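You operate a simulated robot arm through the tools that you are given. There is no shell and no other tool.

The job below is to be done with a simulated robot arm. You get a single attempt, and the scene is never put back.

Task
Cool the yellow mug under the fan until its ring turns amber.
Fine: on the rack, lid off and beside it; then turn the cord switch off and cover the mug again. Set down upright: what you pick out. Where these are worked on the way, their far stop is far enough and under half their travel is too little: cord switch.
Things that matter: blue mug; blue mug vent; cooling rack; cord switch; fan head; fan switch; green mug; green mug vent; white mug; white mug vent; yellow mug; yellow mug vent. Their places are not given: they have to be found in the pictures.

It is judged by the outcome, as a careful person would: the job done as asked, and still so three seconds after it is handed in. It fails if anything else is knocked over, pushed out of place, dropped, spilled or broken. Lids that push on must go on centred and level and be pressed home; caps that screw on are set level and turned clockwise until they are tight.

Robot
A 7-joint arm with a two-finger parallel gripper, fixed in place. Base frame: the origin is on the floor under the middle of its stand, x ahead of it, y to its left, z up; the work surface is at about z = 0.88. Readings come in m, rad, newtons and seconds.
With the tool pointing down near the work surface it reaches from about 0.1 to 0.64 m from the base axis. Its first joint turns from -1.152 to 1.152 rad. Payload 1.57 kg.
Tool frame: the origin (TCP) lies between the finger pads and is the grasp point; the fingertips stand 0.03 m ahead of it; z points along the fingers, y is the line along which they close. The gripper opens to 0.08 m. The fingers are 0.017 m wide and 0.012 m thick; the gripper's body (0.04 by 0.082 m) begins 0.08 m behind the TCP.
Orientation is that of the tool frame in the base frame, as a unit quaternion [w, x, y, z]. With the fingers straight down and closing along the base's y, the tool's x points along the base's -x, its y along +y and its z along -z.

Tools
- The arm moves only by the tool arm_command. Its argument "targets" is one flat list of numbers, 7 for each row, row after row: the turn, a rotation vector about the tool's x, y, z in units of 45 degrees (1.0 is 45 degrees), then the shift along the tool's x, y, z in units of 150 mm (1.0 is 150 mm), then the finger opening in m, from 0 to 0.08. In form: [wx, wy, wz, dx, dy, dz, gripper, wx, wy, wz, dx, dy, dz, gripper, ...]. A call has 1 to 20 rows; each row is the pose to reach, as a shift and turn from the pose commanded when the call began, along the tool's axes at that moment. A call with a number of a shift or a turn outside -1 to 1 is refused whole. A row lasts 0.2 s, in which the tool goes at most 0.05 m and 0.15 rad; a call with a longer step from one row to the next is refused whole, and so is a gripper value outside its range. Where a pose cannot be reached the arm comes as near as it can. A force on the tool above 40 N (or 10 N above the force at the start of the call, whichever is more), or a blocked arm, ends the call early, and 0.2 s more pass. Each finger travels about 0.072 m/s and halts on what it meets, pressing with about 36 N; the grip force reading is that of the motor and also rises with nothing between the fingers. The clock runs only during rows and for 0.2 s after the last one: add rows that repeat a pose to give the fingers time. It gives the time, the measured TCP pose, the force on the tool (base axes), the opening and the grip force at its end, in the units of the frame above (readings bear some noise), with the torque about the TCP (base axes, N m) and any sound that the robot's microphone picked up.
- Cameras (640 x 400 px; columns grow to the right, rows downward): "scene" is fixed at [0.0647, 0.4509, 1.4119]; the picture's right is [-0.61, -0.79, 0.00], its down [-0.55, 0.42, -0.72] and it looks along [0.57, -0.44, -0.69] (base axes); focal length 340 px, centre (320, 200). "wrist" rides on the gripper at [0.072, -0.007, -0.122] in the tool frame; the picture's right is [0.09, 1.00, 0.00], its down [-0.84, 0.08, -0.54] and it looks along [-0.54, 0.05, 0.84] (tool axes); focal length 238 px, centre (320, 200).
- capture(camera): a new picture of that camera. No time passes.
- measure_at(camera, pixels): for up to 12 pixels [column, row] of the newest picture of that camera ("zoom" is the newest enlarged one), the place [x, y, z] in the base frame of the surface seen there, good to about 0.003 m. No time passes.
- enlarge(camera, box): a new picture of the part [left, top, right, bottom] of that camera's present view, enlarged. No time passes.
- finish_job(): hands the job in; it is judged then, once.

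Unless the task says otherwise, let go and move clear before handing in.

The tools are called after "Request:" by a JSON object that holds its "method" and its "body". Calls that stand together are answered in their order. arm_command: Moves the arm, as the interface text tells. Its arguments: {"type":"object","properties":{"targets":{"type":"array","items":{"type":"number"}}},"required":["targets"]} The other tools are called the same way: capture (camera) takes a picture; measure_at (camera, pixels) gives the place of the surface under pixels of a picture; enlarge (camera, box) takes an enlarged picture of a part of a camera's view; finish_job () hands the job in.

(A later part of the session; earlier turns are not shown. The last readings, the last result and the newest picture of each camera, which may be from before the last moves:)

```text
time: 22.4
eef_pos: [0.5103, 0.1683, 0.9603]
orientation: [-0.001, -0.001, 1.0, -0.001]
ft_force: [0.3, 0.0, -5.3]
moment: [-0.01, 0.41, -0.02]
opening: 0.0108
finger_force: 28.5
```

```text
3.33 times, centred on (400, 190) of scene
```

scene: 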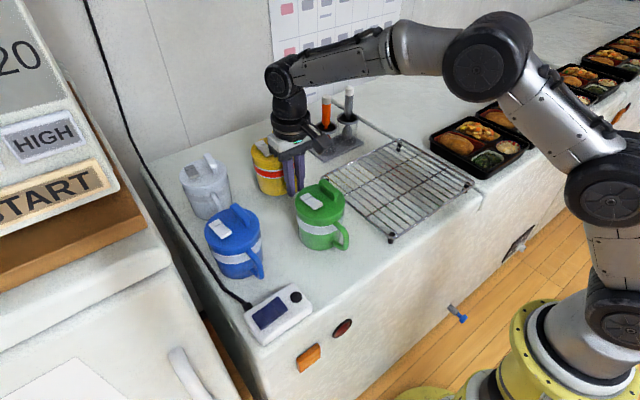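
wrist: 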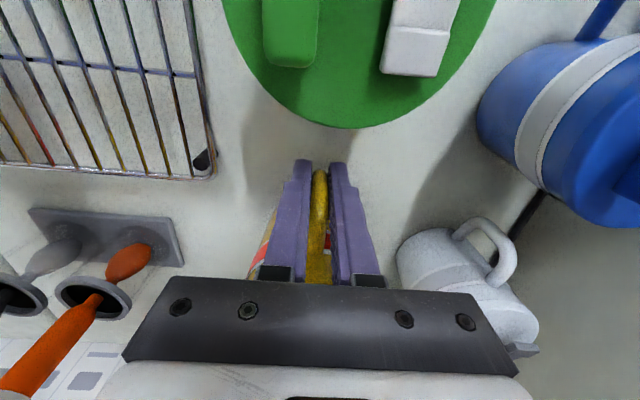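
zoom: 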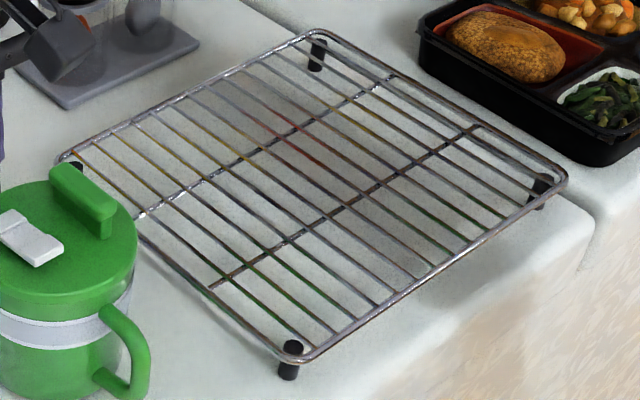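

The rack's thin wires run along x with two cross bars. I'll measure several points on the frame and bars.

Request:
{"method": "measure_at", "body": {"camera": "zoom", "pixels": [[200, 83], [250, 60], [400, 75], [500, 132], [560, 180], [470, 252], [390, 303], [310, 358], [230, 315], [180, 265], [100, 140], [62, 157]]}}

Request:
{"method": "measure_at", "body": {"camera": "zoom", "pixels": [[342, 205], [404, 168], [440, 148], [280, 243], [327, 213], [303, 125], [266, 147], [345, 100], [220, 280], [294, 346], [75, 165], [319, 42]]}}

```text
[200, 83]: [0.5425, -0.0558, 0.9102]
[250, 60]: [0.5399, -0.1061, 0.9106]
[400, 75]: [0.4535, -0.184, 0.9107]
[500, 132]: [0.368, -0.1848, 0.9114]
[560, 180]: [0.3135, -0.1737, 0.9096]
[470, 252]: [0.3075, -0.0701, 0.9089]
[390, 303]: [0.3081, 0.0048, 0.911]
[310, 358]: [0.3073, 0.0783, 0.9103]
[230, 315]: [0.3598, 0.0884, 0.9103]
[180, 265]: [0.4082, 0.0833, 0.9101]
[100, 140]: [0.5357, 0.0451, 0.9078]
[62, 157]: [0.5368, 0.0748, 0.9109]
```

```text
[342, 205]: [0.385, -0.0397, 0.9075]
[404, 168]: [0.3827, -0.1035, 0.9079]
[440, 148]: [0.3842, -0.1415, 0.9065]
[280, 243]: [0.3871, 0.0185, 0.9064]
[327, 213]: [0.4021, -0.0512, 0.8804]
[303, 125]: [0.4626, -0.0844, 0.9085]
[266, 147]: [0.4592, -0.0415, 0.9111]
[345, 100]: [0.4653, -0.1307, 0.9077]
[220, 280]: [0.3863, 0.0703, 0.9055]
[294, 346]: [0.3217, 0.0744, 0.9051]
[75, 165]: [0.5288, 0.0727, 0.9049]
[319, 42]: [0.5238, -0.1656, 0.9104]
```

The rack top is z≈0.910, spanning x 0.307–0.541, y −0.185–0.087. I'll lift the mug to TCP z≈1.10 so it clears everything, gently.

Request:
{"method": "arm_command", "body": {"targets": [0, 0, 0, 0, 0, -0.08, 0.0, 0, 0, 0, 0, 0, -0.22, 0.0, 0, 0, 0, 0, 0, -0.38, 0.0, 0, 0, 0, 0, 0, -0.54, 0.0, 0, 0, 0, 0, 0, -0.7, 0.0, 0, 0, 0, 0, 0, -0.83, 0.0, 0, 0, 0, 0, 0, -0.91, 0.0, 0, 0, 0, 0, 0, -0.933, 0.0]}}

Request:
{"method": "capture", "body": {"camera": "scene"}}

```text
time: 24.2
eef_pos: [0.512, 0.1697, 1.0997]
orientation: [-0.002, 0.001, 1.0, -0.002]
ft_force: [0.0, -0.2, -5.9]
moment: [0.03, 0.38, 0.04]
opening: 0.0107
finger_force: 28.8
```

```text
taken
```

scene: 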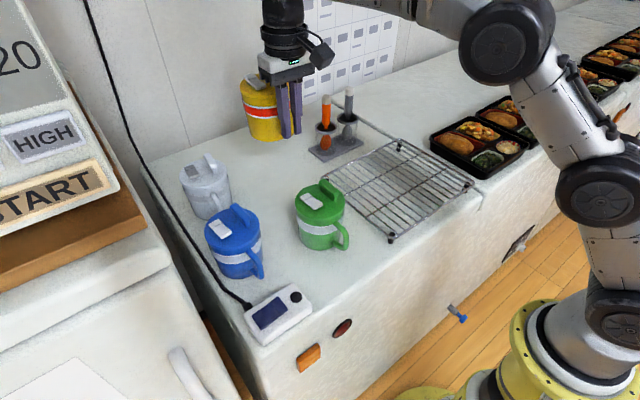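

The mug hangs level and high. Now I'll move it diagonally over to above the left part of the rack (mug centre ≈ (0.44, 0.015)).

Request:
{"method": "arm_command", "body": {"targets": [0, 0, 0, 0.07, -0.075, 0, 0.0, 0, 0, 0, 0.19, -0.2, 0, 0.0, 0, 0, 0, 0.33, -0.345, 0, 0.0, 0, 0, 0, 0.48, -0.5, 0, 0.0, 0, 0, 0, 0.63, -0.655, 0, 0.0, 0, 0, 0, 0.77, -0.8, 0, 0.0, 0, 0, 0, 0.89, -0.92, 0, 0.0, 0, 0, 0, 0.95, -0.98, 0, 0.0, 0, 0, 0, 0.967, -1.0, 0, 0.0, 0, 0, 0, 0.967, -1.0, 0, 0.0]}}

Request:
{"method": "capture", "body": {"camera": "scene"}}

```text
time: 26.4
eef_pos: [0.3663, 0.019, 1.1013]
orientation: [-0.001, 0.0, 1.0, -0.002]
ft_force: [0.8, -0.3, -5.1]
moment: [0.01, 0.39, 0.02]
opening: 0.0108
finger_force: 28.1
```

```text
taken
```

scene: 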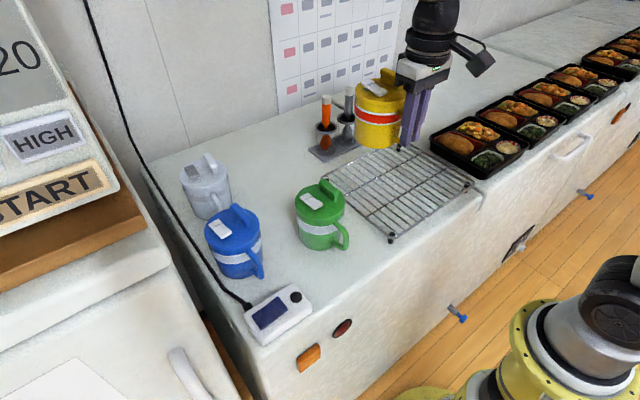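

The mug is above the rack and level. I'll check the lid's height and position with measurements, then lower.

Request:
{"method": "enlarge", "body": {"camera": "scene", "box": [340, 60, 450, 160]}}

Request:
{"method": "measure_at", "body": {"camera": "scene", "pixels": [[360, 95], [366, 104], [385, 105], [392, 95], [400, 90], [373, 85], [387, 72], [375, 146], [365, 130]]}}

```text
4.00 times, centred on (395, 110) of scene
```

zoom: 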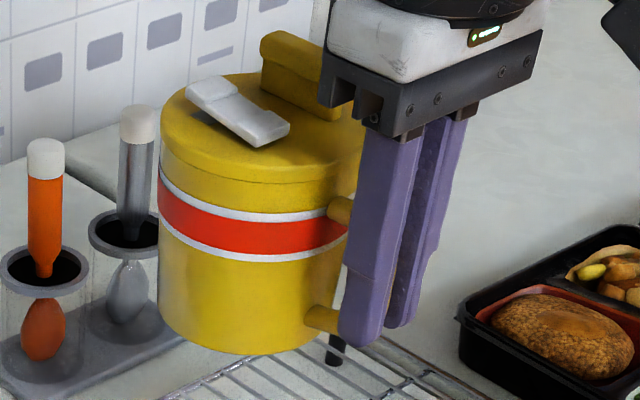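

```text
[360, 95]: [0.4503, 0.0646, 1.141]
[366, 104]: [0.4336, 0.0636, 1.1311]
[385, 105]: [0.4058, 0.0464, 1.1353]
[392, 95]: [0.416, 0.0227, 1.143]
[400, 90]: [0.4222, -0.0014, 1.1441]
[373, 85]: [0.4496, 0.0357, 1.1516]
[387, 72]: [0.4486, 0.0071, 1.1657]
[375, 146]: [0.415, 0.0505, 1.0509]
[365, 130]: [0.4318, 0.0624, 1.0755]
```

The lid is level at z≈1.142 as expected. I'll lower to just above the rack (TCP ≈0.975), then feel for contact.

Request:
{"method": "arm_command", "body": {"targets": [0, 0, 0, 0, 0, 0.1, 0.0, 0, 0, 0, 0, 0, 0.26, 0.0, 0, 0, 0, 0, 0, 0.43, 0.0, 0, 0, 0, 0, 0, 0.6, 0.0, 0, 0, 0, 0, 0, 0.73, 0.0, 0, 0, 0, 0, 0, 0.8, 0.0, 0, 0, 0, 0, 0, 0.833, 0.0, 0, 0, 0, 0, 0, 0.833, 0.0]}}

Request:
{"method": "capture", "body": {"camera": "scene"}}

```text
time: 28.2
eef_pos: [0.3651, 0.0194, 0.9751]
orientation: [-0.001, 0.0, 1.0, -0.002]
ft_force: [0.1, 1.1, -5.7]
moment: [0.01, 0.42, 0.01]
opening: 0.0108
finger_force: 29.1
```

```text
taken
```

scene: 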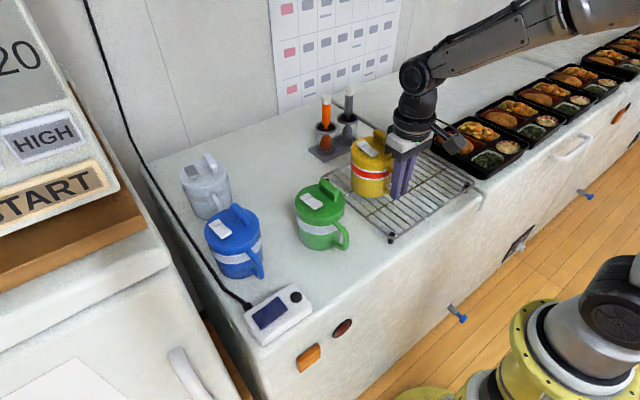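

Still free-hanging at TCP 0.975. I'll lower by 6 mm in small steps and check the load.

Request:
{"method": "arm_command", "body": {"targets": [0, 0, 0, 0, 0, 0.013, 0.0, 0, 0, 0, 0, 0, 0.027, 0.0, 0, 0, 0, 0, 0, 0.04, 0.0, 0, 0, 0, 0, 0, 0.04, 0.0]}}

```text
time: 29.2
eef_pos: [0.3662, 0.0186, 0.9692]
orientation: [0.0, 0.0, 1.0, -0.002]
ft_force: [-0.4, -0.4, -2.7]
moment: [0.03, 0.11, -0.09]
opening: 0.0107
finger_force: 28.7
```

The load has fallen to 2.7 N and the moment to 0.11, so the mug is touching the rack. I'll lower another 1.5 mm to seat it.

Request:
{"method": "arm_command", "body": {"targets": [0, 0, 0, 0, 0, 0.005, 0.0, 0, 0, 0, 0, 0, 0.01, 0.0, 0, 0, 0, 0, 0, 0.01, 0.0]}}

Request:
{"method": "enlarge", "body": {"camera": "scene", "box": [320, 110, 450, 230]}}

```text
time: 30.0
eef_pos: [0.3677, 0.0188, 0.9692]
orientation: [0.001, 0.0, 1.0, -0.001]
ft_force: [-6.0, -2.4, 13.4]
moment: [0.44, -0.75, -0.05]
opening: 0.0108
finger_force: 28.5
```

```text
3.33 times, centred on (385, 170) of scene
```

zoom: 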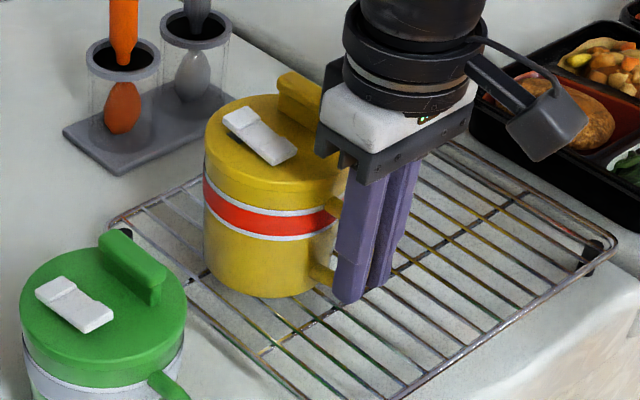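

The mug is seated (upward push 13 N). I'll back off 1 mm to relieve the press, then open the fingers to 0.04.

Request:
{"method": "arm_command", "body": {"targets": [0, 0, 0, 0, 0, -0.008, 0.0, 0, 0, 0, 0, 0, -0.008, 0.0, 0, 0, 0, 0, 0, -0.008, 0.04, 0, 0, 0, 0, 0, -0.008, 0.04, 0, 0, 0, 0, 0, -0.008, 0.04]}}

Request:
{"method": "enlarge", "body": {"camera": "scene", "box": [320, 110, 450, 230]}}

Request:
{"method": "capture", "body": {"camera": "wrist"}}

```text
time: 31.2
eef_pos: [0.3661, 0.0203, 0.9692]
orientation: [-0.001, 0.0, 1.0, -0.002]
ft_force: [-1.4, -0.1, 0.2]
moment: [-0.03, 0.01, 0.0]
opening: 0.04
finger_force: 0.1
```

```text
3.33 times, centred on (385, 170) of scene
```

zoom: 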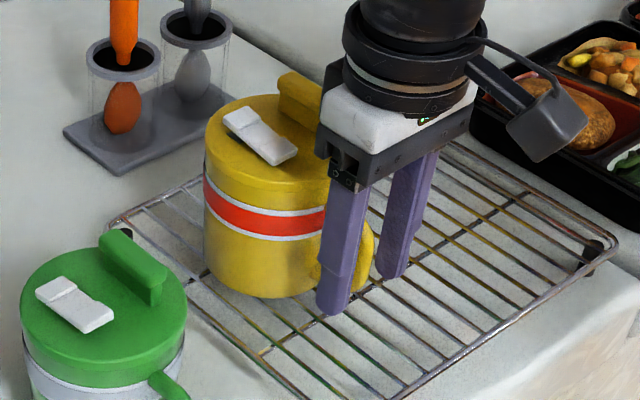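

```text
taken
```

wrist: 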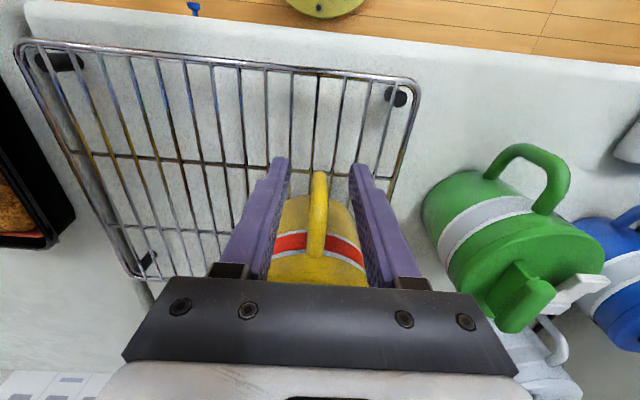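

Released; the mug stands on the rack. I'll rise straight up 0.15 m and re-measure the lid and fin.

Request:
{"method": "arm_command", "body": {"targets": [0, 0, 0, 0, 0, -0.25, 0.04, 0, 0, 0, 0, 0, -0.5, 0.04, 0, 0, 0, 0, 0, -0.75, 0.04, 0, 0, 0, 0, 0, -1, 0.04, 0, 0, 0, 0, 0, -1, 0.04]}}

Request:
{"method": "capture", "body": {"camera": "wrist"}}

Request:
{"method": "enlarge", "body": {"camera": "scene", "box": [320, 110, 450, 230]}}

```text
time: 32.4
eef_pos: [0.3676, 0.0197, 1.1184]
orientation: [0.0, -0.001, 1.0, -0.001]
ft_force: [-0.1, -0.5, -0.1]
moment: [-0.02, -0.02, 0.02]
opening: 0.0398
finger_force: 0.1
```

```text
taken
```

wrist: 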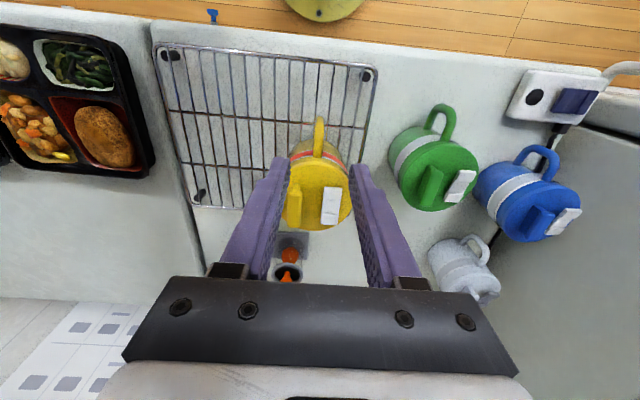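

```text
3.33 times, centred on (385, 170) of scene
```

zoom: 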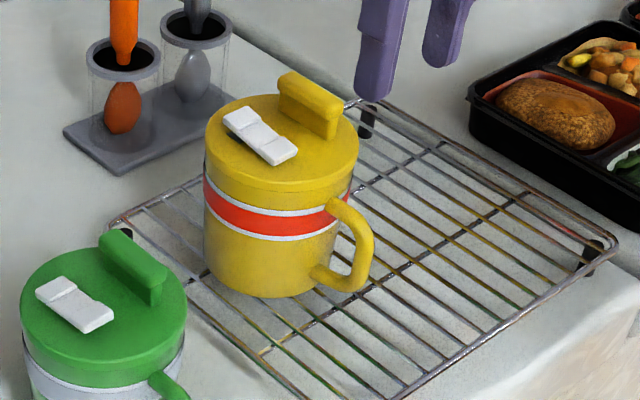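

The mug stands upright on the rack. Now I'll measure the lid fin and rim precisely from the zoomed scene and the wrist picture.

Request:
{"method": "measure_at", "body": {"camera": "zoom", "pixels": [[290, 82], [310, 95], [332, 110], [300, 105], [320, 120], [283, 95], [330, 130], [230, 150], [260, 175], [300, 175], [340, 150], [240, 105]]}}

Request:
{"method": "enlarge", "body": {"camera": "wrist", "box": [270, 110, 370, 240]}}

Request:
{"method": "measure_at", "body": {"camera": "wrist", "pixels": [[294, 200], [294, 215], [297, 190], [318, 228], [352, 195], [318, 164], [318, 120], [319, 150], [332, 195], [332, 215], [305, 195], [290, 170]]}}

```text
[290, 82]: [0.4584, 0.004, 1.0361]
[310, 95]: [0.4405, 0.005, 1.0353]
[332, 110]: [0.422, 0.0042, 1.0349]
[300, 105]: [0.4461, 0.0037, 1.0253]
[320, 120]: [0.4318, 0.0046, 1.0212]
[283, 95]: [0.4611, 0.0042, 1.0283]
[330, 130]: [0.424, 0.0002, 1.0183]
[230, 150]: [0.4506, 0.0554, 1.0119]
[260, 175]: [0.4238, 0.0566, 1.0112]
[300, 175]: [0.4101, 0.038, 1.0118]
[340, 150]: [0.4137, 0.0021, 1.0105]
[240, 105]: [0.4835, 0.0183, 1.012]
```

```text
3.08 times, centred on (320, 175) of wrist
```

zoom: 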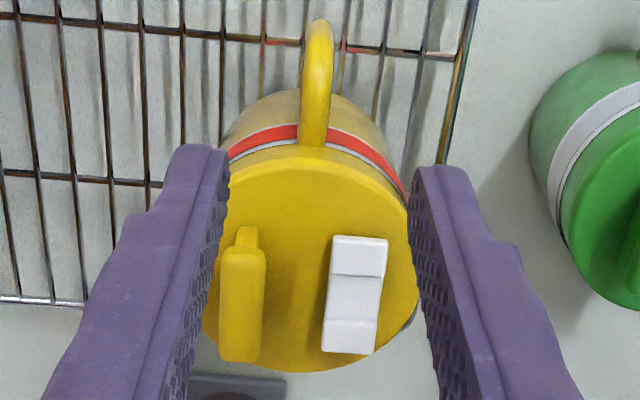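

```text
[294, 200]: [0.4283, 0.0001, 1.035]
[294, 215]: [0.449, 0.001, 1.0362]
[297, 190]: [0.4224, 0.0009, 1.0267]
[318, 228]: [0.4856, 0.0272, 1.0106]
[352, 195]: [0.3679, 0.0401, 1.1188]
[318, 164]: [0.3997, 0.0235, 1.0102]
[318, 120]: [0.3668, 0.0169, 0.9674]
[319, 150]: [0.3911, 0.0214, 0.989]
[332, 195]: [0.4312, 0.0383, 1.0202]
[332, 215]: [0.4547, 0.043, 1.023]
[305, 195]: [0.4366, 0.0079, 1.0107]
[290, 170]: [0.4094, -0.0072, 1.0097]
```

The fin runs x 0.42–0.461 at y≈0.000 (thickness ~9 mm), from lid top 1.011 up to 1.0355. I'll move above it with a 0.025 opening (to miss the vent), then descend to TCP z≈1.046.

Request:
{"method": "arm_command", "body": {"targets": [0, 0, 0, -0.17, -0.043, 0, 0.025, 0, 0, 0, -0.34, -0.086, 0, 0.025, 0, 0, 0, -0.503, -0.129, 0, 0.025, 0, 0, 0, -0.503, -0.129, 0.12, 0.025, 0, 0, 0, -0.503, -0.129, 0.24, 0.025, 0, 0, 0, -0.503, -0.129, 0.24, 0.025]}}

Request:
{"method": "capture", "body": {"camera": "scene"}}

Request:
{"method": "enlarge", "body": {"camera": "scene", "box": [320, 90, 450, 210]}}

Request:
{"method": "capture", "body": {"camera": "wrist"}}

```text
time: 33.8
eef_pos: [0.4423, -0.0008, 1.0833]
orientation: [-0.001, 0.0, 1.0, -0.002]
ft_force: [-0.4, 0.3, -0.9]
moment: [-0.02, -0.01, -0.01]
opening: 0.0249
finger_force: 0.1
```

```text
taken
```

scene: 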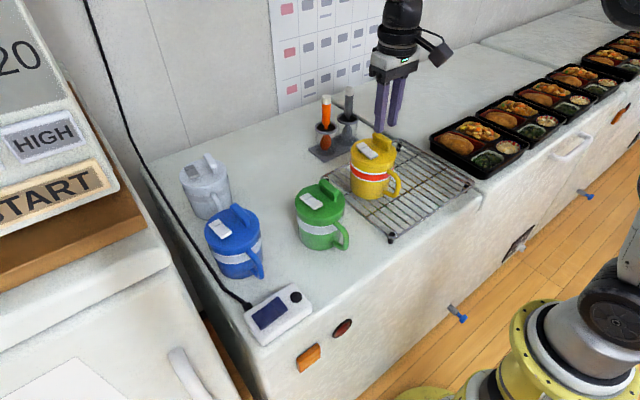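

```text
3.33 times, centred on (385, 150) of scene
```

zoom: 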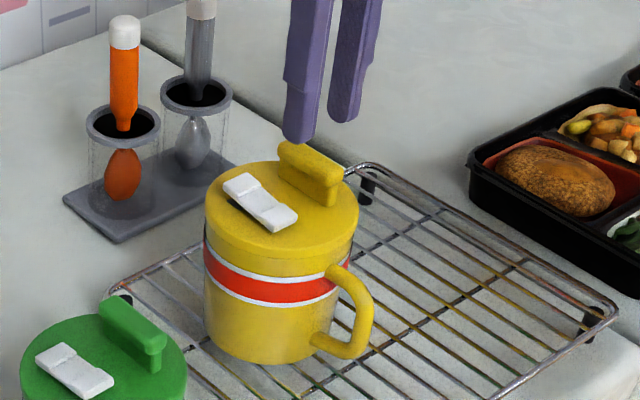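

```text
taken
```

wrist: 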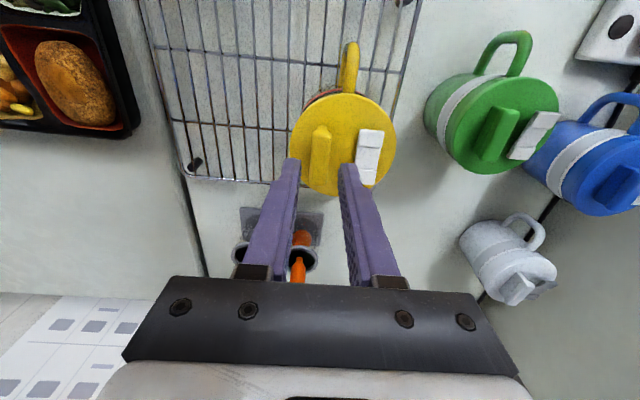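

The fin sits centred between the fingertips (wrist ~ (320,150)). I'll descend ~38 mm to put the tips just above the lid and close.

Request:
{"method": "arm_command", "body": {"targets": [0, 0, 0, 0, 0, 0.1, 0.025, 0, 0, 0, 0, 0, 0.2, 0.025, 0, 0, 0, 0, 0, 0.251, 0.025, 0, 0, 0, 0, 0, 0.251, 0.0, 0, 0, 0, 0, 0, 0.251, 0.0, 0, 0, 0, 0, 0, 0.251, 0.0]}}

Request:
{"method": "enlarge", "body": {"camera": "scene", "box": [320, 90, 450, 210]}}

Request:
{"method": "capture", "body": {"camera": "wrist"}}

```text
time: 35.2
eef_pos: [0.4427, -0.0012, 1.0463]
orientation: [0.001, 0.0, 1.0, -0.002]
ft_force: [-0.1, -3.1, 2.8]
moment: [-0.08, 0.02, -0.01]
opening: 0.0137
finger_force: 29.8
```

```text
3.33 times, centred on (385, 150) of scene
```

zoom: 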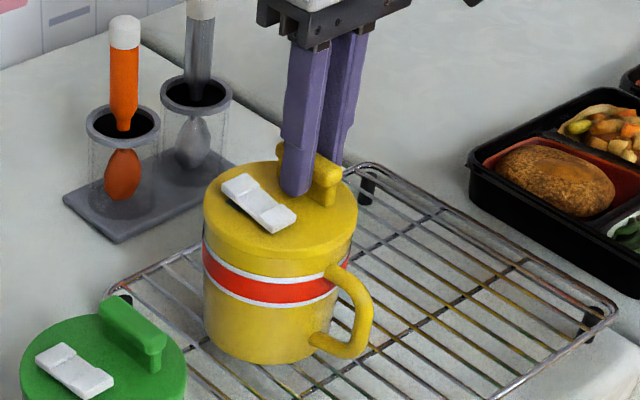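

```text
taken
```

wrist: 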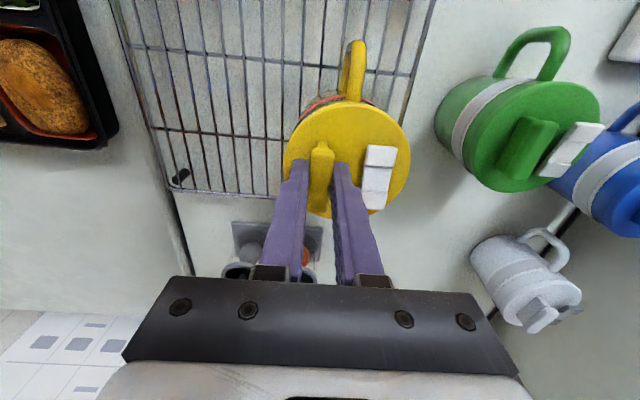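

The fin is gripped (0.0137 m, ~30 N). I'll pull up gently by 4 mm and look at the force to see whether the lid pulls off or screws.

Request:
{"method": "arm_command", "body": {"targets": [0, 0, 0, 0, 0, -0.007, 0.0, 0, 0, 0, 0, 0, -0.013, 0.0, 0, 0, 0, 0, 0, -0.02, 0.0, 0, 0, 0, 0, 0, -0.027, 0.0, 0, 0, 0, 0, 0, -0.027, 0.0]}}

Request:
{"method": "enlarge", "body": {"camera": "scene", "box": [320, 90, 450, 210]}}

```text
time: 36.4
eef_pos: [0.4409, 0.0002, 1.0501]
orientation: [0.0, 0.001, 1.0, -0.001]
ft_force: [-0.3, -0.4, -0.3]
moment: [-0.03, 0.0, 0.0]
opening: 0.014
finger_force: 29.8
heard: snap
```

```text
3.33 times, centred on (385, 150) of scene
```

zoom: 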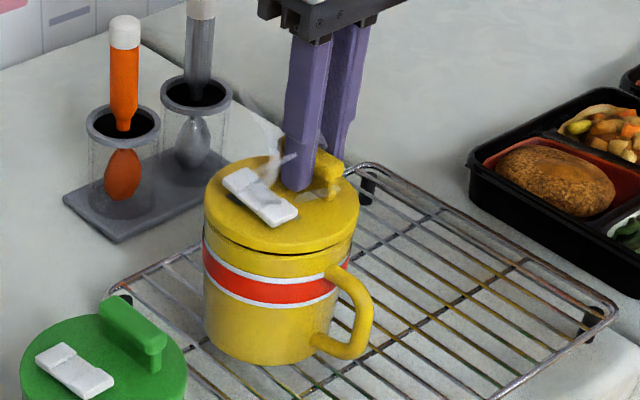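

A snap was heard and steam appears: the push-on lid is free. I'll lift it 8 cm straight up and then shift 0.115 m toward −y over the rack.

Request:
{"method": "arm_command", "body": {"targets": [0, 0, 0, 0, 0, -0.05, 0.0, 0, 0, 0, 0, 0, -0.15, 0.0, 0, 0, 0, 0, 0, -0.3, 0.0, 0, 0, 0, 0, 0, -0.45, 0.0, 0, 0, 0, 0, 0, -0.533, 0.0, 0, 0, 0, 0, -0.1, -0.533, 0.0, 0, 0, 0, 0, -0.25, -0.533, 0.0, 0, 0, 0, 0, -0.45, -0.533, 0.0, 0, 0, 0, 0, -0.63, -0.533, 0.0, 0, 0, 0, 0, -0.767, -0.533, 0.0, 0, 0, 0, 0, -0.767, -0.533, 0.0]}}

Request:
{"method": "capture", "body": {"camera": "scene"}}

Request:
{"method": "enlarge", "body": {"camera": "scene", "box": [330, 70, 470, 210]}}

```text
time: 38.8
eef_pos: [0.4418, -0.1138, 1.1297]
orientation: [-0.001, 0.0, 1.0, -0.001]
ft_force: [0.7, 0.5, 0.5]
moment: [0.0, -0.01, -0.03]
opening: 0.0139
finger_force: 30.5
```

```text
taken
```

scene: 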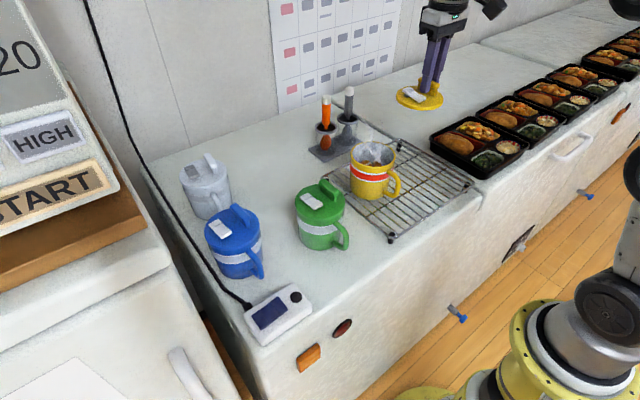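

```text
2.86 times, centred on (400, 140) of scene
```

zoom: 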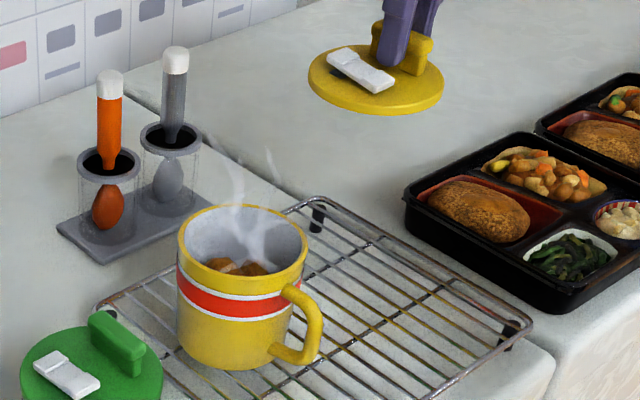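

The lid is off (thin disc, held at (0.44, −0.094)) and the mug is open and steaming. I'll lower it toward the rack to TCP ≈0.98 first.

Request:
{"method": "arm_command", "body": {"targets": [0, 0, 0, 0, 0, 0.15, 0.0, 0, 0, 0, 0, 0, 0.35, 0.0, 0, 0, 0, 0, 0, 0.6, 0.0, 0, 0, 0, 0, 0, 0.8, 0.0, 0, 0, 0, 0, 0, 0.95, 0.0, 0, 0, 0, 0, 0, 1.0, 0.0, 0, 0, 0, 0, 0, 1.0, 0.0]}}

Request:
{"method": "capture", "body": {"camera": "scene"}}

Request:
{"method": "enlarge", "body": {"camera": "scene", "box": [350, 90, 490, 220]}}

```text
time: 40.4
eef_pos: [0.4411, -0.1136, 0.9803]
orientation: [-0.001, 0.0, 1.0, 0.0]
ft_force: [-0.8, 0.7, -1.0]
moment: [-0.01, -0.01, 0.01]
opening: 0.0139
finger_force: 30.2
```

```text
taken
```

scene: 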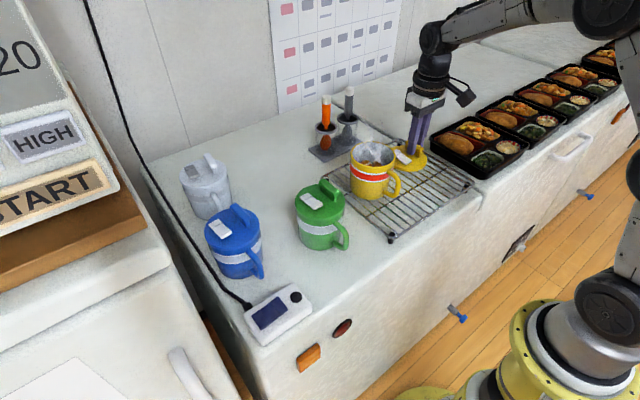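

```text
3.08 times, centred on (420, 155) of scene
```

zoom: 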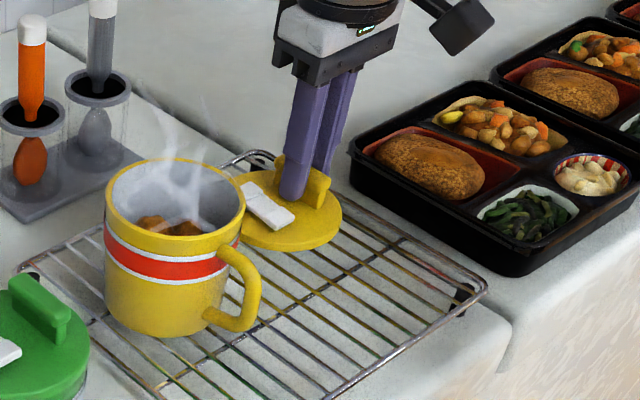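

Position is good with a gap to the mug. I'll lower in small steps watching the force (expected contact around TCP ≈0.955).

Request:
{"method": "arm_command", "body": {"targets": [0, 0, 0, 0, 0, 0.027, 0.0, 0, 0, 0, 0, 0, 0.053, 0.0, 0, 0, 0, 0, 0, 0.08, 0.0, 0, 0, 0, 0, 0, 0.107, 0.0, 0, 0, 0, 0, 0, 0.107, 0.0]}}

Request:
{"method": "enlarge", "body": {"camera": "scene", "box": [380, 110, 470, 200]}}

```text
time: 41.6
eef_pos: [0.4416, -0.1161, 0.9646]
orientation: [0.0, 0.0, 1.0, -0.001]
ft_force: [-0.3, -0.6, -1.4]
moment: [-0.02, 0.01, -0.01]
opening: 0.0139
finger_force: 29.7
```

```text
4.44 times, centred on (425, 155) of scene
```

zoom: 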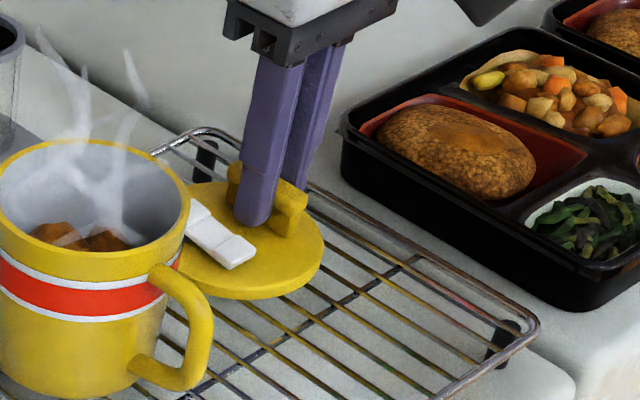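

No contact yet at 0.9646. I'll continue down in 1.5 mm steps.

Request:
{"method": "arm_command", "body": {"targets": [0, 0, 0, 0, 0, 0.01, 0.0, 0, 0, 0, 0, 0, 0.02, 0.0, 0, 0, 0, 0, 0, 0.03, 0.0, 0, 0, 0, 0, 0, 0.04, 0.0, 0, 0, 0, 0, 0, 0.04, 0.0]}}

```text
time: 42.8
eef_pos: [0.4406, -0.1165, 0.9579]
orientation: [-0.002, 0.0, 1.0, -0.001]
ft_force: [0.2, -0.5, -1.1]
moment: [-0.01, -0.02, 0.0]
opening: 0.0137
finger_force: 30.2
```

Request:
{"method": "arm_command", "body": {"targets": [0, 0, 0, 0, 0, 0.007, 0.0, 0, 0, 0, 0, 0, 0.013, 0.0, 0, 0, 0, 0, 0, 0.02, 0.0, 0, 0, 0, 0, 0, 0.02, 0.0]}}

Request:
{"method": "enlarge", "body": {"camera": "scene", "box": [380, 110, 470, 200]}}

```text
time: 43.8
eef_pos: [0.4412, -0.1157, 0.955]
orientation: [0.001, 0.0, 1.0, -0.002]
ft_force: [-4.2, 1.0, 16.4]
moment: [0.06, 0.35, 0.04]
opening: 0.014
finger_force: 31.0
```

```text
4.44 times, centred on (425, 155) of scene
```

zoom: 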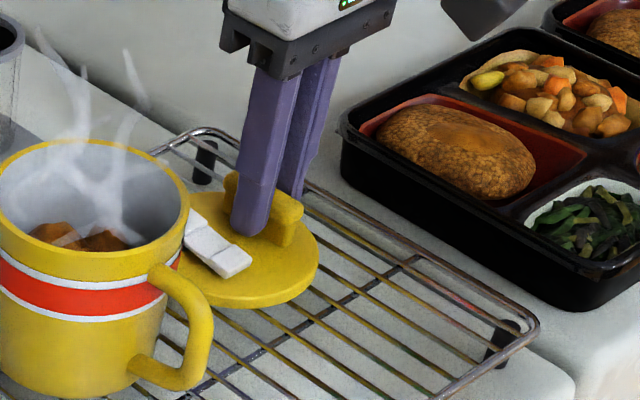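

The lid is resting on the rack (16 N push). I'll relieve 1 mm, open to 0.03, and rise 0.15 m.

Request:
{"method": "arm_command", "body": {"targets": [0, 0, 0, 0, 0, -0.007, 0.0, 0, 0, 0, 0, 0, -0.007, 0.0, 0, 0, 0, 0, 0, -0.007, 0.03, 0, 0, 0, 0, 0, -0.007, 0.03, 0, 0, 0, 0, 0, -0.007, 0.03, 0, 0, 0, 0, 0, -0.1, 0.03, 0, 0, 0, 0, 0, -0.3, 0.03, 0, 0, 0, 0, 0, -0.6, 0.03, 0, 0, 0, 0, 0, -0.9, 0.03, 0, 0, 0, 0, 0, -1.0, 0.03]}}

Request:
{"method": "capture", "body": {"camera": "scene"}}

Request:
{"method": "enlarge", "body": {"camera": "scene", "box": [330, 100, 490, 230]}}

```text
time: 46.0
eef_pos: [0.4446, -0.1144, 1.1053]
orientation: [-0.001, 0.0, 1.0, -0.002]
ft_force: [0.1, -0.2, 0.2]
moment: [-0.01, 0.0, -0.04]
opening: 0.0301
finger_force: 0.0
```

```text
taken
```

scene: 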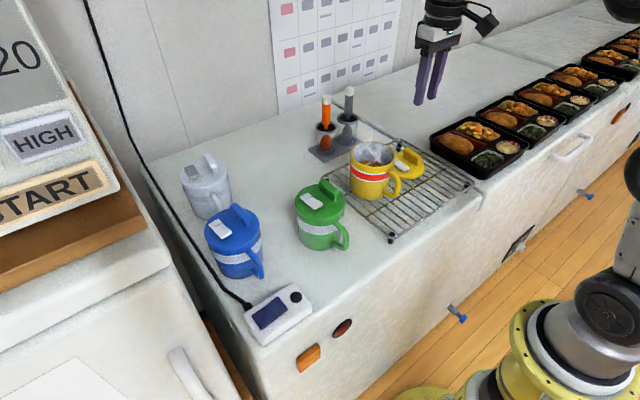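

```text
3.08 times, centred on (410, 165) of scene
```

zoom: 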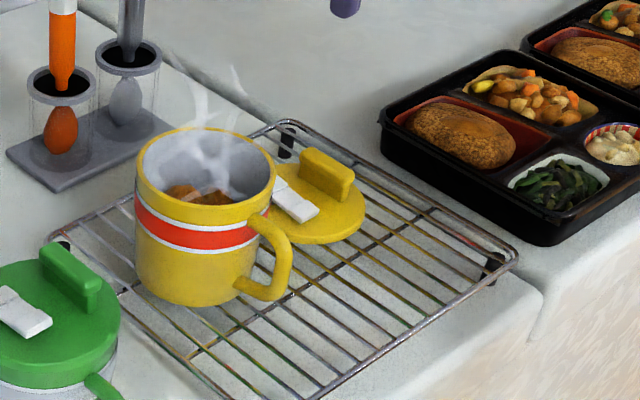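

The lid rests flat on the rack beside the open mug. Now I'll travel at height to the cord switch, closing the fingers on the way.

Request:
{"method": "arm_command", "body": {"targets": [0, 0, 0, 0.1, 0.25, 0, 0.0, 0, 0, 0, 0.2, 0.5, 0, 0.0, 0, 0, 0, 0.3, 0.75, 0, 0.0, 0, 0, 0, 0.4, 1.0, 0, 0.0]}}

Request:
{"method": "arm_command", "body": {"targets": [0, 0, 0, 0.1, 0.25, 0, 0.0, 0, 0, 0, 0.2, 0.5, 0, 0.0, 0, 0, 0, 0.3, 0.75, 0, 0.0, 0, 0, 0, 0.39, 1.0, 0, 0.0]}}

Request:
{"method": "arm_command", "body": {"targets": [0, 0, 0, 0, 0.25, 0, 0.0, 0, 0, 0, 0, 0.5, 0, 0.0, 0, 0, 0, 0, 0.75, 0, 0.0, 0, 0, 0, 0, 0.987, 0.0, 0.0, 0, 0, 0, 0, 0.987, 0.3, 0.0, 0, 0, 0, 0, 0.987, 0.6, 0.0, 0, 0, 0, 0, 0.987, 0.8, 0.0, 0, 0, 0, 0, 0.987, 0.8, 0.0]}}

Request:
{"method": "capture", "body": {"camera": "scene"}}

Request:
{"method": "enlarge", "body": {"camera": "scene", "box": [220, 230, 340, 350]}}

Request:
{"method": "capture", "body": {"camera": "wrist"}}

```text
time: 47.0
eef_pos: [0.3824, 0.0338, 1.1041]
orientation: [-0.001, 0.0, 1.0, -0.001]
ft_force: [0.3, 0.1, -0.1]
moment: [-0.01, 0.02, 0.05]
opening: 0.0
finger_force: 21.6
```

```text
time: 48.0
eef_pos: [0.3244, 0.1819, 1.1036]
orientation: [-0.002, 0.001, 1.0, -0.001]
ft_force: [-0.1, 0.4, 0.3]
moment: [-0.01, 0.01, -0.05]
opening: 0.0001
finger_force: 21.3
```

```text
time: 49.8
eef_pos: [0.3236, 0.3336, 0.9828]
orientation: [0.0, 0.0, 1.0, -0.001]
ft_force: [0.5, -0.7, 0.9]
moment: [-0.01, 0.01, 0.01]
opening: 0.0002
finger_force: 21.3
```

```text
taken
```

scene: 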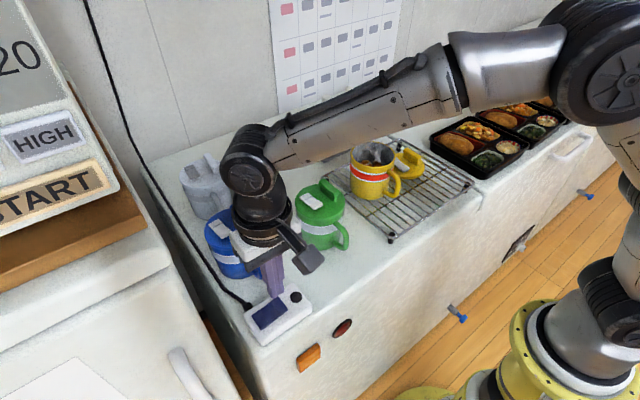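

```text
3.33 times, centred on (280, 290) of scene
```

zoom: 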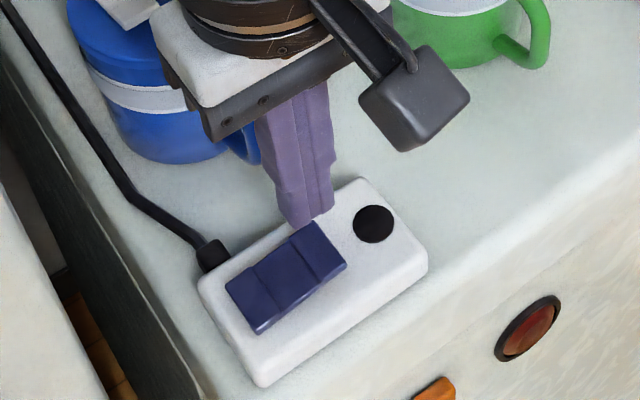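

```text
taken
```

wrist: 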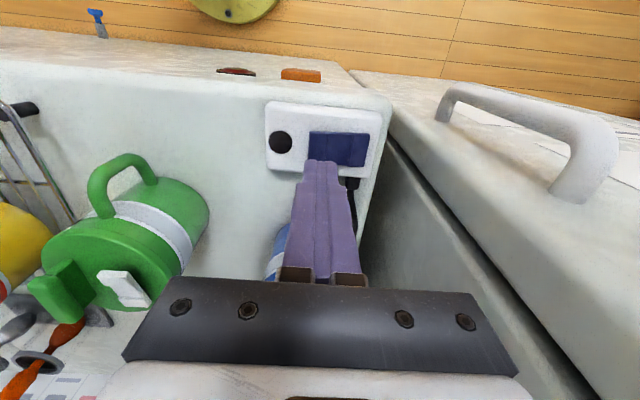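

The closed fingertips are above the rocker's raised −y end (wrist ~ (322,160)). I'll descend to near contact, then press in small steps.

Request:
{"method": "arm_command", "body": {"targets": [0, 0, 0, 0, 0, 0.1, 0.0, 0, 0, 0, 0, 0, 0.2, 0.0, 0, 0, 0, 0, 0, 0.25, 0.0, 0, 0, 0, 0, 0, 0.265, 0.0, 0, 0, 0, 0, 0, 0.28, 0.0, 0, 0, 0, 0, 0, 0.295, 0.0, 0, 0, 0, 0, 0, 0.305, 0.0, 0, 0, 0, 0, 0, 0.305, 0.0]}}

Request:
{"method": "capture", "body": {"camera": "scene"}}

Request:
{"method": "enlarge", "body": {"camera": "scene", "box": [220, 230, 340, 350]}}

```text
time: 51.6
eef_pos: [0.3236, 0.3328, 0.9402]
orientation: [0.0, 0.0, 1.0, 0.0]
ft_force: [-8.8, -5.4, 20.1]
moment: [0.07, 0.27, 0.07]
opening: 0.0
finger_force: 21.2
```

```text
taken
```

scene: 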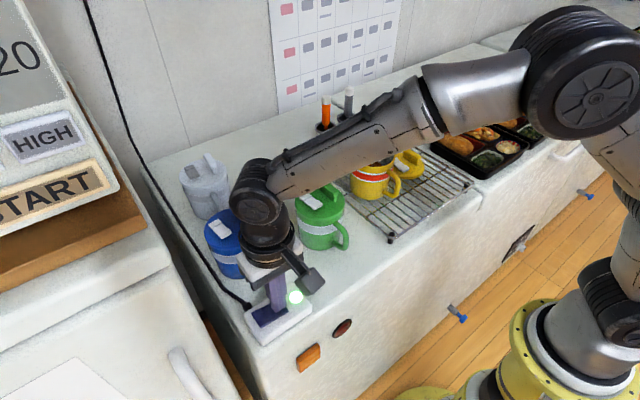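

```text
3.33 times, centred on (280, 290) of scene
```

zoom: 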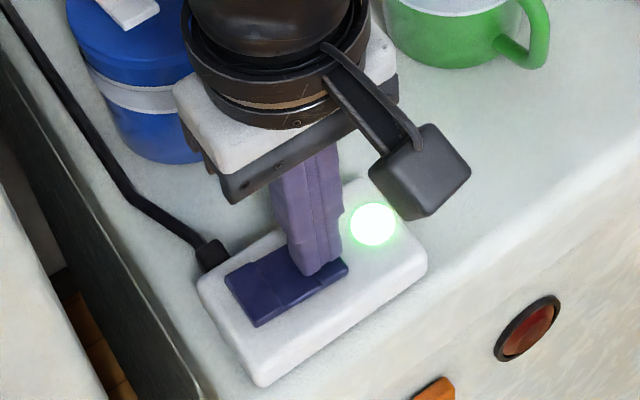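

The lamp is lit green, so the switch is on and the fan should run. I'll press ~1.5 mm more to be sure it's at its stop, then lift off.

Request:
{"method": "arm_command", "body": {"targets": [0, 0, 0, 0, 0, 0.007, 0.0, 0, 0, 0, 0, 0, 0.007, 0.0]}}

Request:
{"method": "enlarge", "body": {"camera": "scene", "box": [220, 230, 340, 350]}}

```text
time: 52.2
eef_pos: [0.3236, 0.3318, 0.9397]
orientation: [0.001, 0.0, 1.0, 0.001]
ft_force: [-11.5, -6.8, 33.4]
moment: [0.15, 0.36, 0.11]
opening: 0.0
finger_force: 21.3
```

```text
3.33 times, centred on (280, 290) of scene
```

zoom: 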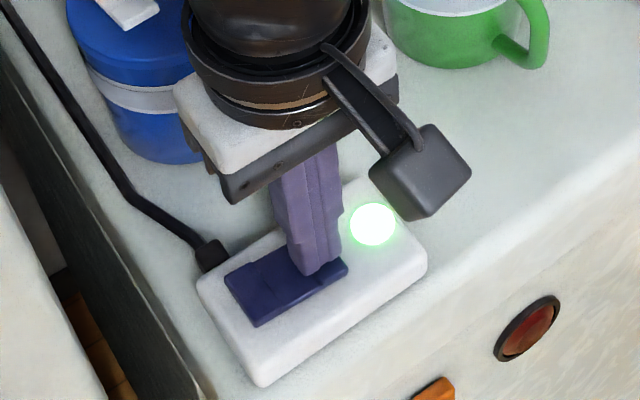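

Now firmly at its stop (33 N, no more travel). I'll lift 4 cm and check the rocker and the mug's ring.

Request:
{"method": "arm_command", "body": {"targets": [0, 0, 0, 0, 0, -0.05, 0.0, 0, 0, 0, 0, 0, -0.15, 0.0, 0, 0, 0, 0, 0, -0.28, 0.0]}}

Request:
{"method": "capture", "body": {"camera": "scene"}}

Request:
{"method": "enlarge", "body": {"camera": "scene", "box": [330, 100, 490, 230]}}

Request:
{"method": "enlarge", "body": {"camera": "scene", "box": [240, 270, 320, 350]}}

```text
time: 53.0
eef_pos: [0.3247, 0.3333, 0.9776]
orientation: [-0.001, 0.0, 1.0, -0.001]
ft_force: [0.2, -0.2, -0.3]
moment: [0.0, -0.01, 0.02]
opening: 0.0001
finger_force: 21.9
```

```text
taken
```

scene: 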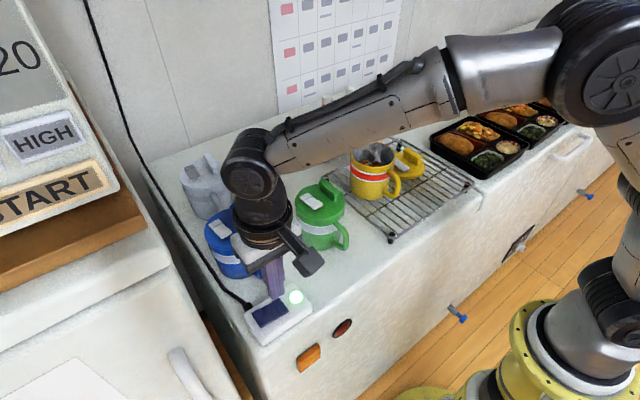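

```text
3.08 times, centred on (410, 165) of scene
```

zoom: 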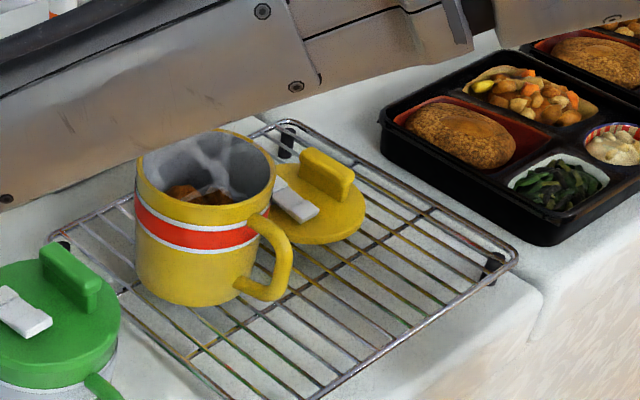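

```text
5.00 times, centred on (280, 310) of scene
```

zoom: 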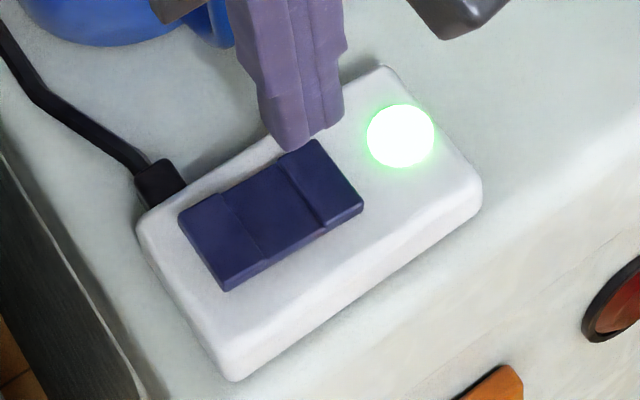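

The lamp is green, the rocker's +y end is now raised, and the mug's ring is still red. While it cools I'll measure how close the microwave side is, to plan the press at the +y end.

Request:
{"method": "measure_at", "body": {"camera": "scene", "pixels": [[150, 215], [165, 265], [145, 195], [120, 205], [160, 290], [110, 190], [190, 290], [100, 260], [130, 340], [115, 160]]}}

Request:
{"method": "measure_at", "body": {"camera": "zoom", "pixels": [[205, 225], [225, 250], [230, 275], [250, 210], [270, 235], [300, 165], [325, 190], [345, 205], [200, 235], [160, 190], [180, 250], [400, 135]]}}

```text
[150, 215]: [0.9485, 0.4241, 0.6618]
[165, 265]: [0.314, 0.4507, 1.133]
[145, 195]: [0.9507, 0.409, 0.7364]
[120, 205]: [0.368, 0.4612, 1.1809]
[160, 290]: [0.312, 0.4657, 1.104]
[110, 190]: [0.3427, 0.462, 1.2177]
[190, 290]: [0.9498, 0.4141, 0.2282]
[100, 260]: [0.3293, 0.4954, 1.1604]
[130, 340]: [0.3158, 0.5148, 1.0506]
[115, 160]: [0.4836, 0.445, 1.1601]
```

```text
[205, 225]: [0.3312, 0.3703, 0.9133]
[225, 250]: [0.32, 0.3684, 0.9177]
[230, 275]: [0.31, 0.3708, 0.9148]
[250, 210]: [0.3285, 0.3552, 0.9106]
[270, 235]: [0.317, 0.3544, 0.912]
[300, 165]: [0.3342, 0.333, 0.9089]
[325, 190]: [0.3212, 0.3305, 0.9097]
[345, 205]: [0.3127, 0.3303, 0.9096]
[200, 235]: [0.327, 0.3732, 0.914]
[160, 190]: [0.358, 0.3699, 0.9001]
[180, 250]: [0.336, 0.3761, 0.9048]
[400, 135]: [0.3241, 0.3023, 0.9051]
```

The cabinet side is at y≈0.45, leaving room. I'll shift to hover over the rocker's raised +y end (y≈0.366) and check the ring.

Request:
{"method": "arm_command", "body": {"targets": [0, 0, 0, 0, 0.11, 0, 0.0, 0, 0, 0, 0, 0.22, 0, 0.0, 0, 0, 0, 0, 0.22, 0, 0.0]}}

Request:
{"method": "enlarge", "body": {"camera": "scene", "box": [330, 100, 490, 230]}}

Request:
{"method": "enlarge", "body": {"camera": "scene", "box": [220, 230, 340, 350]}}

```text
time: 53.8
eef_pos: [0.323, 0.3667, 0.9782]
orientation: [-0.002, -0.001, 1.0, -0.002]
ft_force: [-0.4, 1.1, 0.4]
moment: [-0.02, 0.01, 0.02]
opening: 0.0
finger_force: 21.1
```

```text
3.08 times, centred on (410, 165) of scene
```

zoom: 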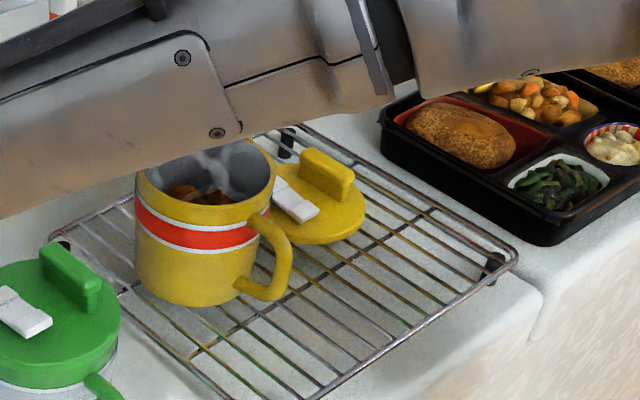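

```text
3.33 times, centred on (280, 290) of scene
```

zoom: 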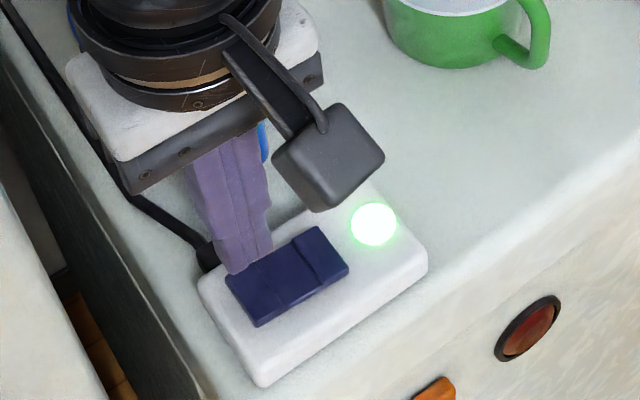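

Ring still red at (200,235 in zoom); the gripper is poised above the +y end. I'll wait a couple of seconds at a time and watch the ring.

Request:
{"method": "arm_command", "body": {"targets": [0, 0, 0, 0, 0, 0, 0.0, 0, 0, 0, 0, 0, 0, 0.0, 0, 0, 0, 0, 0, 0, 0.0, 0, 0, 0, 0, 0, 0, 0.0, 0, 0, 0, 0, 0, 0, 0.0, 0, 0, 0, 0, 0, 0, 0.0, 0, 0, 0, 0, 0, 0, 0.0, 0, 0, 0, 0, 0, 0, 0.0, 0, 0, 0, 0, 0, 0, 0.0, 0, 0, 0, 0, 0, 0, 0.0]}}

Request:
{"method": "enlarge", "body": {"camera": "scene", "box": [350, 130, 420, 210]}}

```text
time: 56.0
eef_pos: [0.3231, 0.3657, 0.9797]
orientation: [-0.001, -0.001, 1.0, -0.002]
ft_force: [0.9, -0.1, -0.3]
moment: [0.0, -0.02, -0.03]
opening: 0.0002
finger_force: 21.4
```

```text
5.00 times, centred on (385, 170) of scene
```

zoom: 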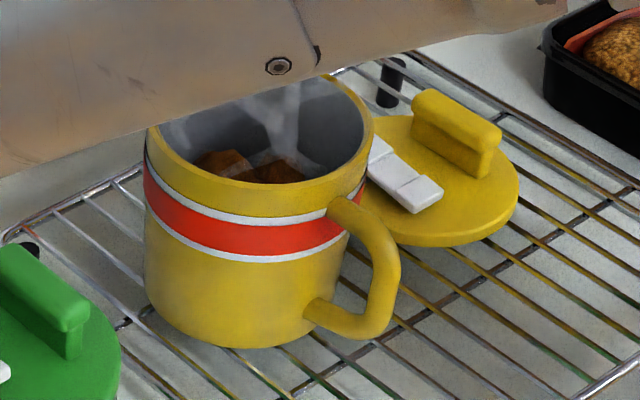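

Still red at t=56. I'll keep waiting in ~3 s steps.

Request:
{"method": "arm_command", "body": {"targets": [0, 0, 0, 0, 0, 0, 0.0, 0, 0, 0, 0, 0, 0, 0.0, 0, 0, 0, 0, 0, 0, 0.0, 0, 0, 0, 0, 0, 0, 0.0, 0, 0, 0, 0, 0, 0, 0.0, 0, 0, 0, 0, 0, 0, 0.0, 0, 0, 0, 0, 0, 0, 0.0, 0, 0, 0, 0, 0, 0, 0.0, 0, 0, 0, 0, 0, 0, 0.0, 0, 0, 0, 0, 0, 0, 0.0, 0, 0, 0, 0, 0, 0, 0.0, 0, 0, 0, 0, 0, 0, 0.0, 0, 0, 0, 0, 0, 0, 0.0, 0, 0, 0, 0, 0, 0, 0.0]}}

Request:
{"method": "enlarge", "body": {"camera": "scene", "box": [350, 130, 420, 210]}}

```text
time: 59.0
eef_pos: [0.3243, 0.3663, 0.98]
orientation: [0.0, -0.001, 1.0, -0.002]
ft_force: [0.6, 0.7, -0.1]
moment: [-0.03, -0.03, -0.01]
opening: 0.0
finger_force: 21.1
```

```text
5.00 times, centred on (385, 170) of scene
```

zoom: 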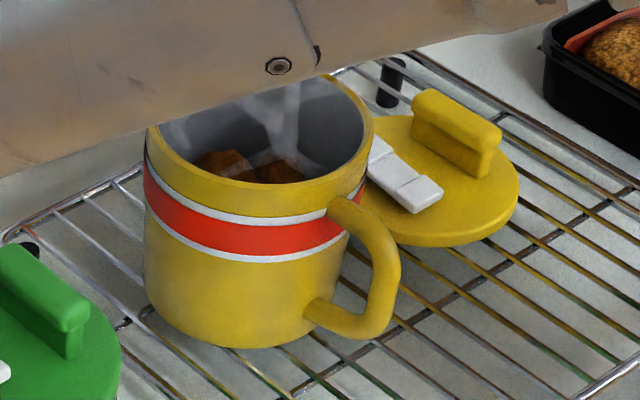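

Still red at t=59. I'll wait another 4 s.

Request:
{"method": "arm_command", "body": {"targets": [0, 0, 0, 0, 0, 0, 0.0, 0, 0, 0, 0, 0, 0, 0.0, 0, 0, 0, 0, 0, 0, 0.0, 0, 0, 0, 0, 0, 0, 0.0, 0, 0, 0, 0, 0, 0, 0.0, 0, 0, 0, 0, 0, 0, 0.0, 0, 0, 0, 0, 0, 0, 0.0, 0, 0, 0, 0, 0, 0, 0.0, 0, 0, 0, 0, 0, 0, 0.0, 0, 0, 0, 0, 0, 0, 0.0, 0, 0, 0, 0, 0, 0, 0.0, 0, 0, 0, 0, 0, 0, 0.0, 0, 0, 0, 0, 0, 0, 0.0, 0, 0, 0, 0, 0, 0, 0.0, 0, 0, 0, 0, 0, 0, 0.0, 0, 0, 0, 0, 0, 0, 0.0, 0, 0, 0, 0, 0, 0, 0.0, 0, 0, 0, 0, 0, 0, 0.0, 0, 0, 0, 0, 0, 0, 0.0]}}

Request:
{"method": "enlarge", "body": {"camera": "scene", "box": [350, 130, 420, 210]}}

```text
time: 63.0
eef_pos: [0.3241, 0.3664, 0.979]
orientation: [-0.001, 0.0, 1.0, -0.002]
ft_force: [-0.2, -0.2, 0.3]
moment: [0.0, 0.02, -0.01]
opening: 0.0
finger_force: 21.0
```

```text
5.00 times, centred on (385, 170) of scene
```

zoom: 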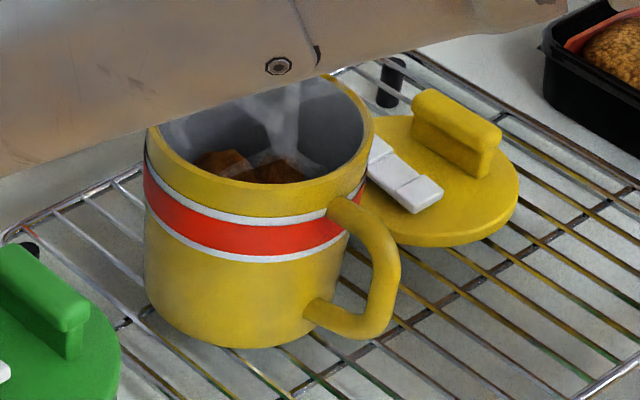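

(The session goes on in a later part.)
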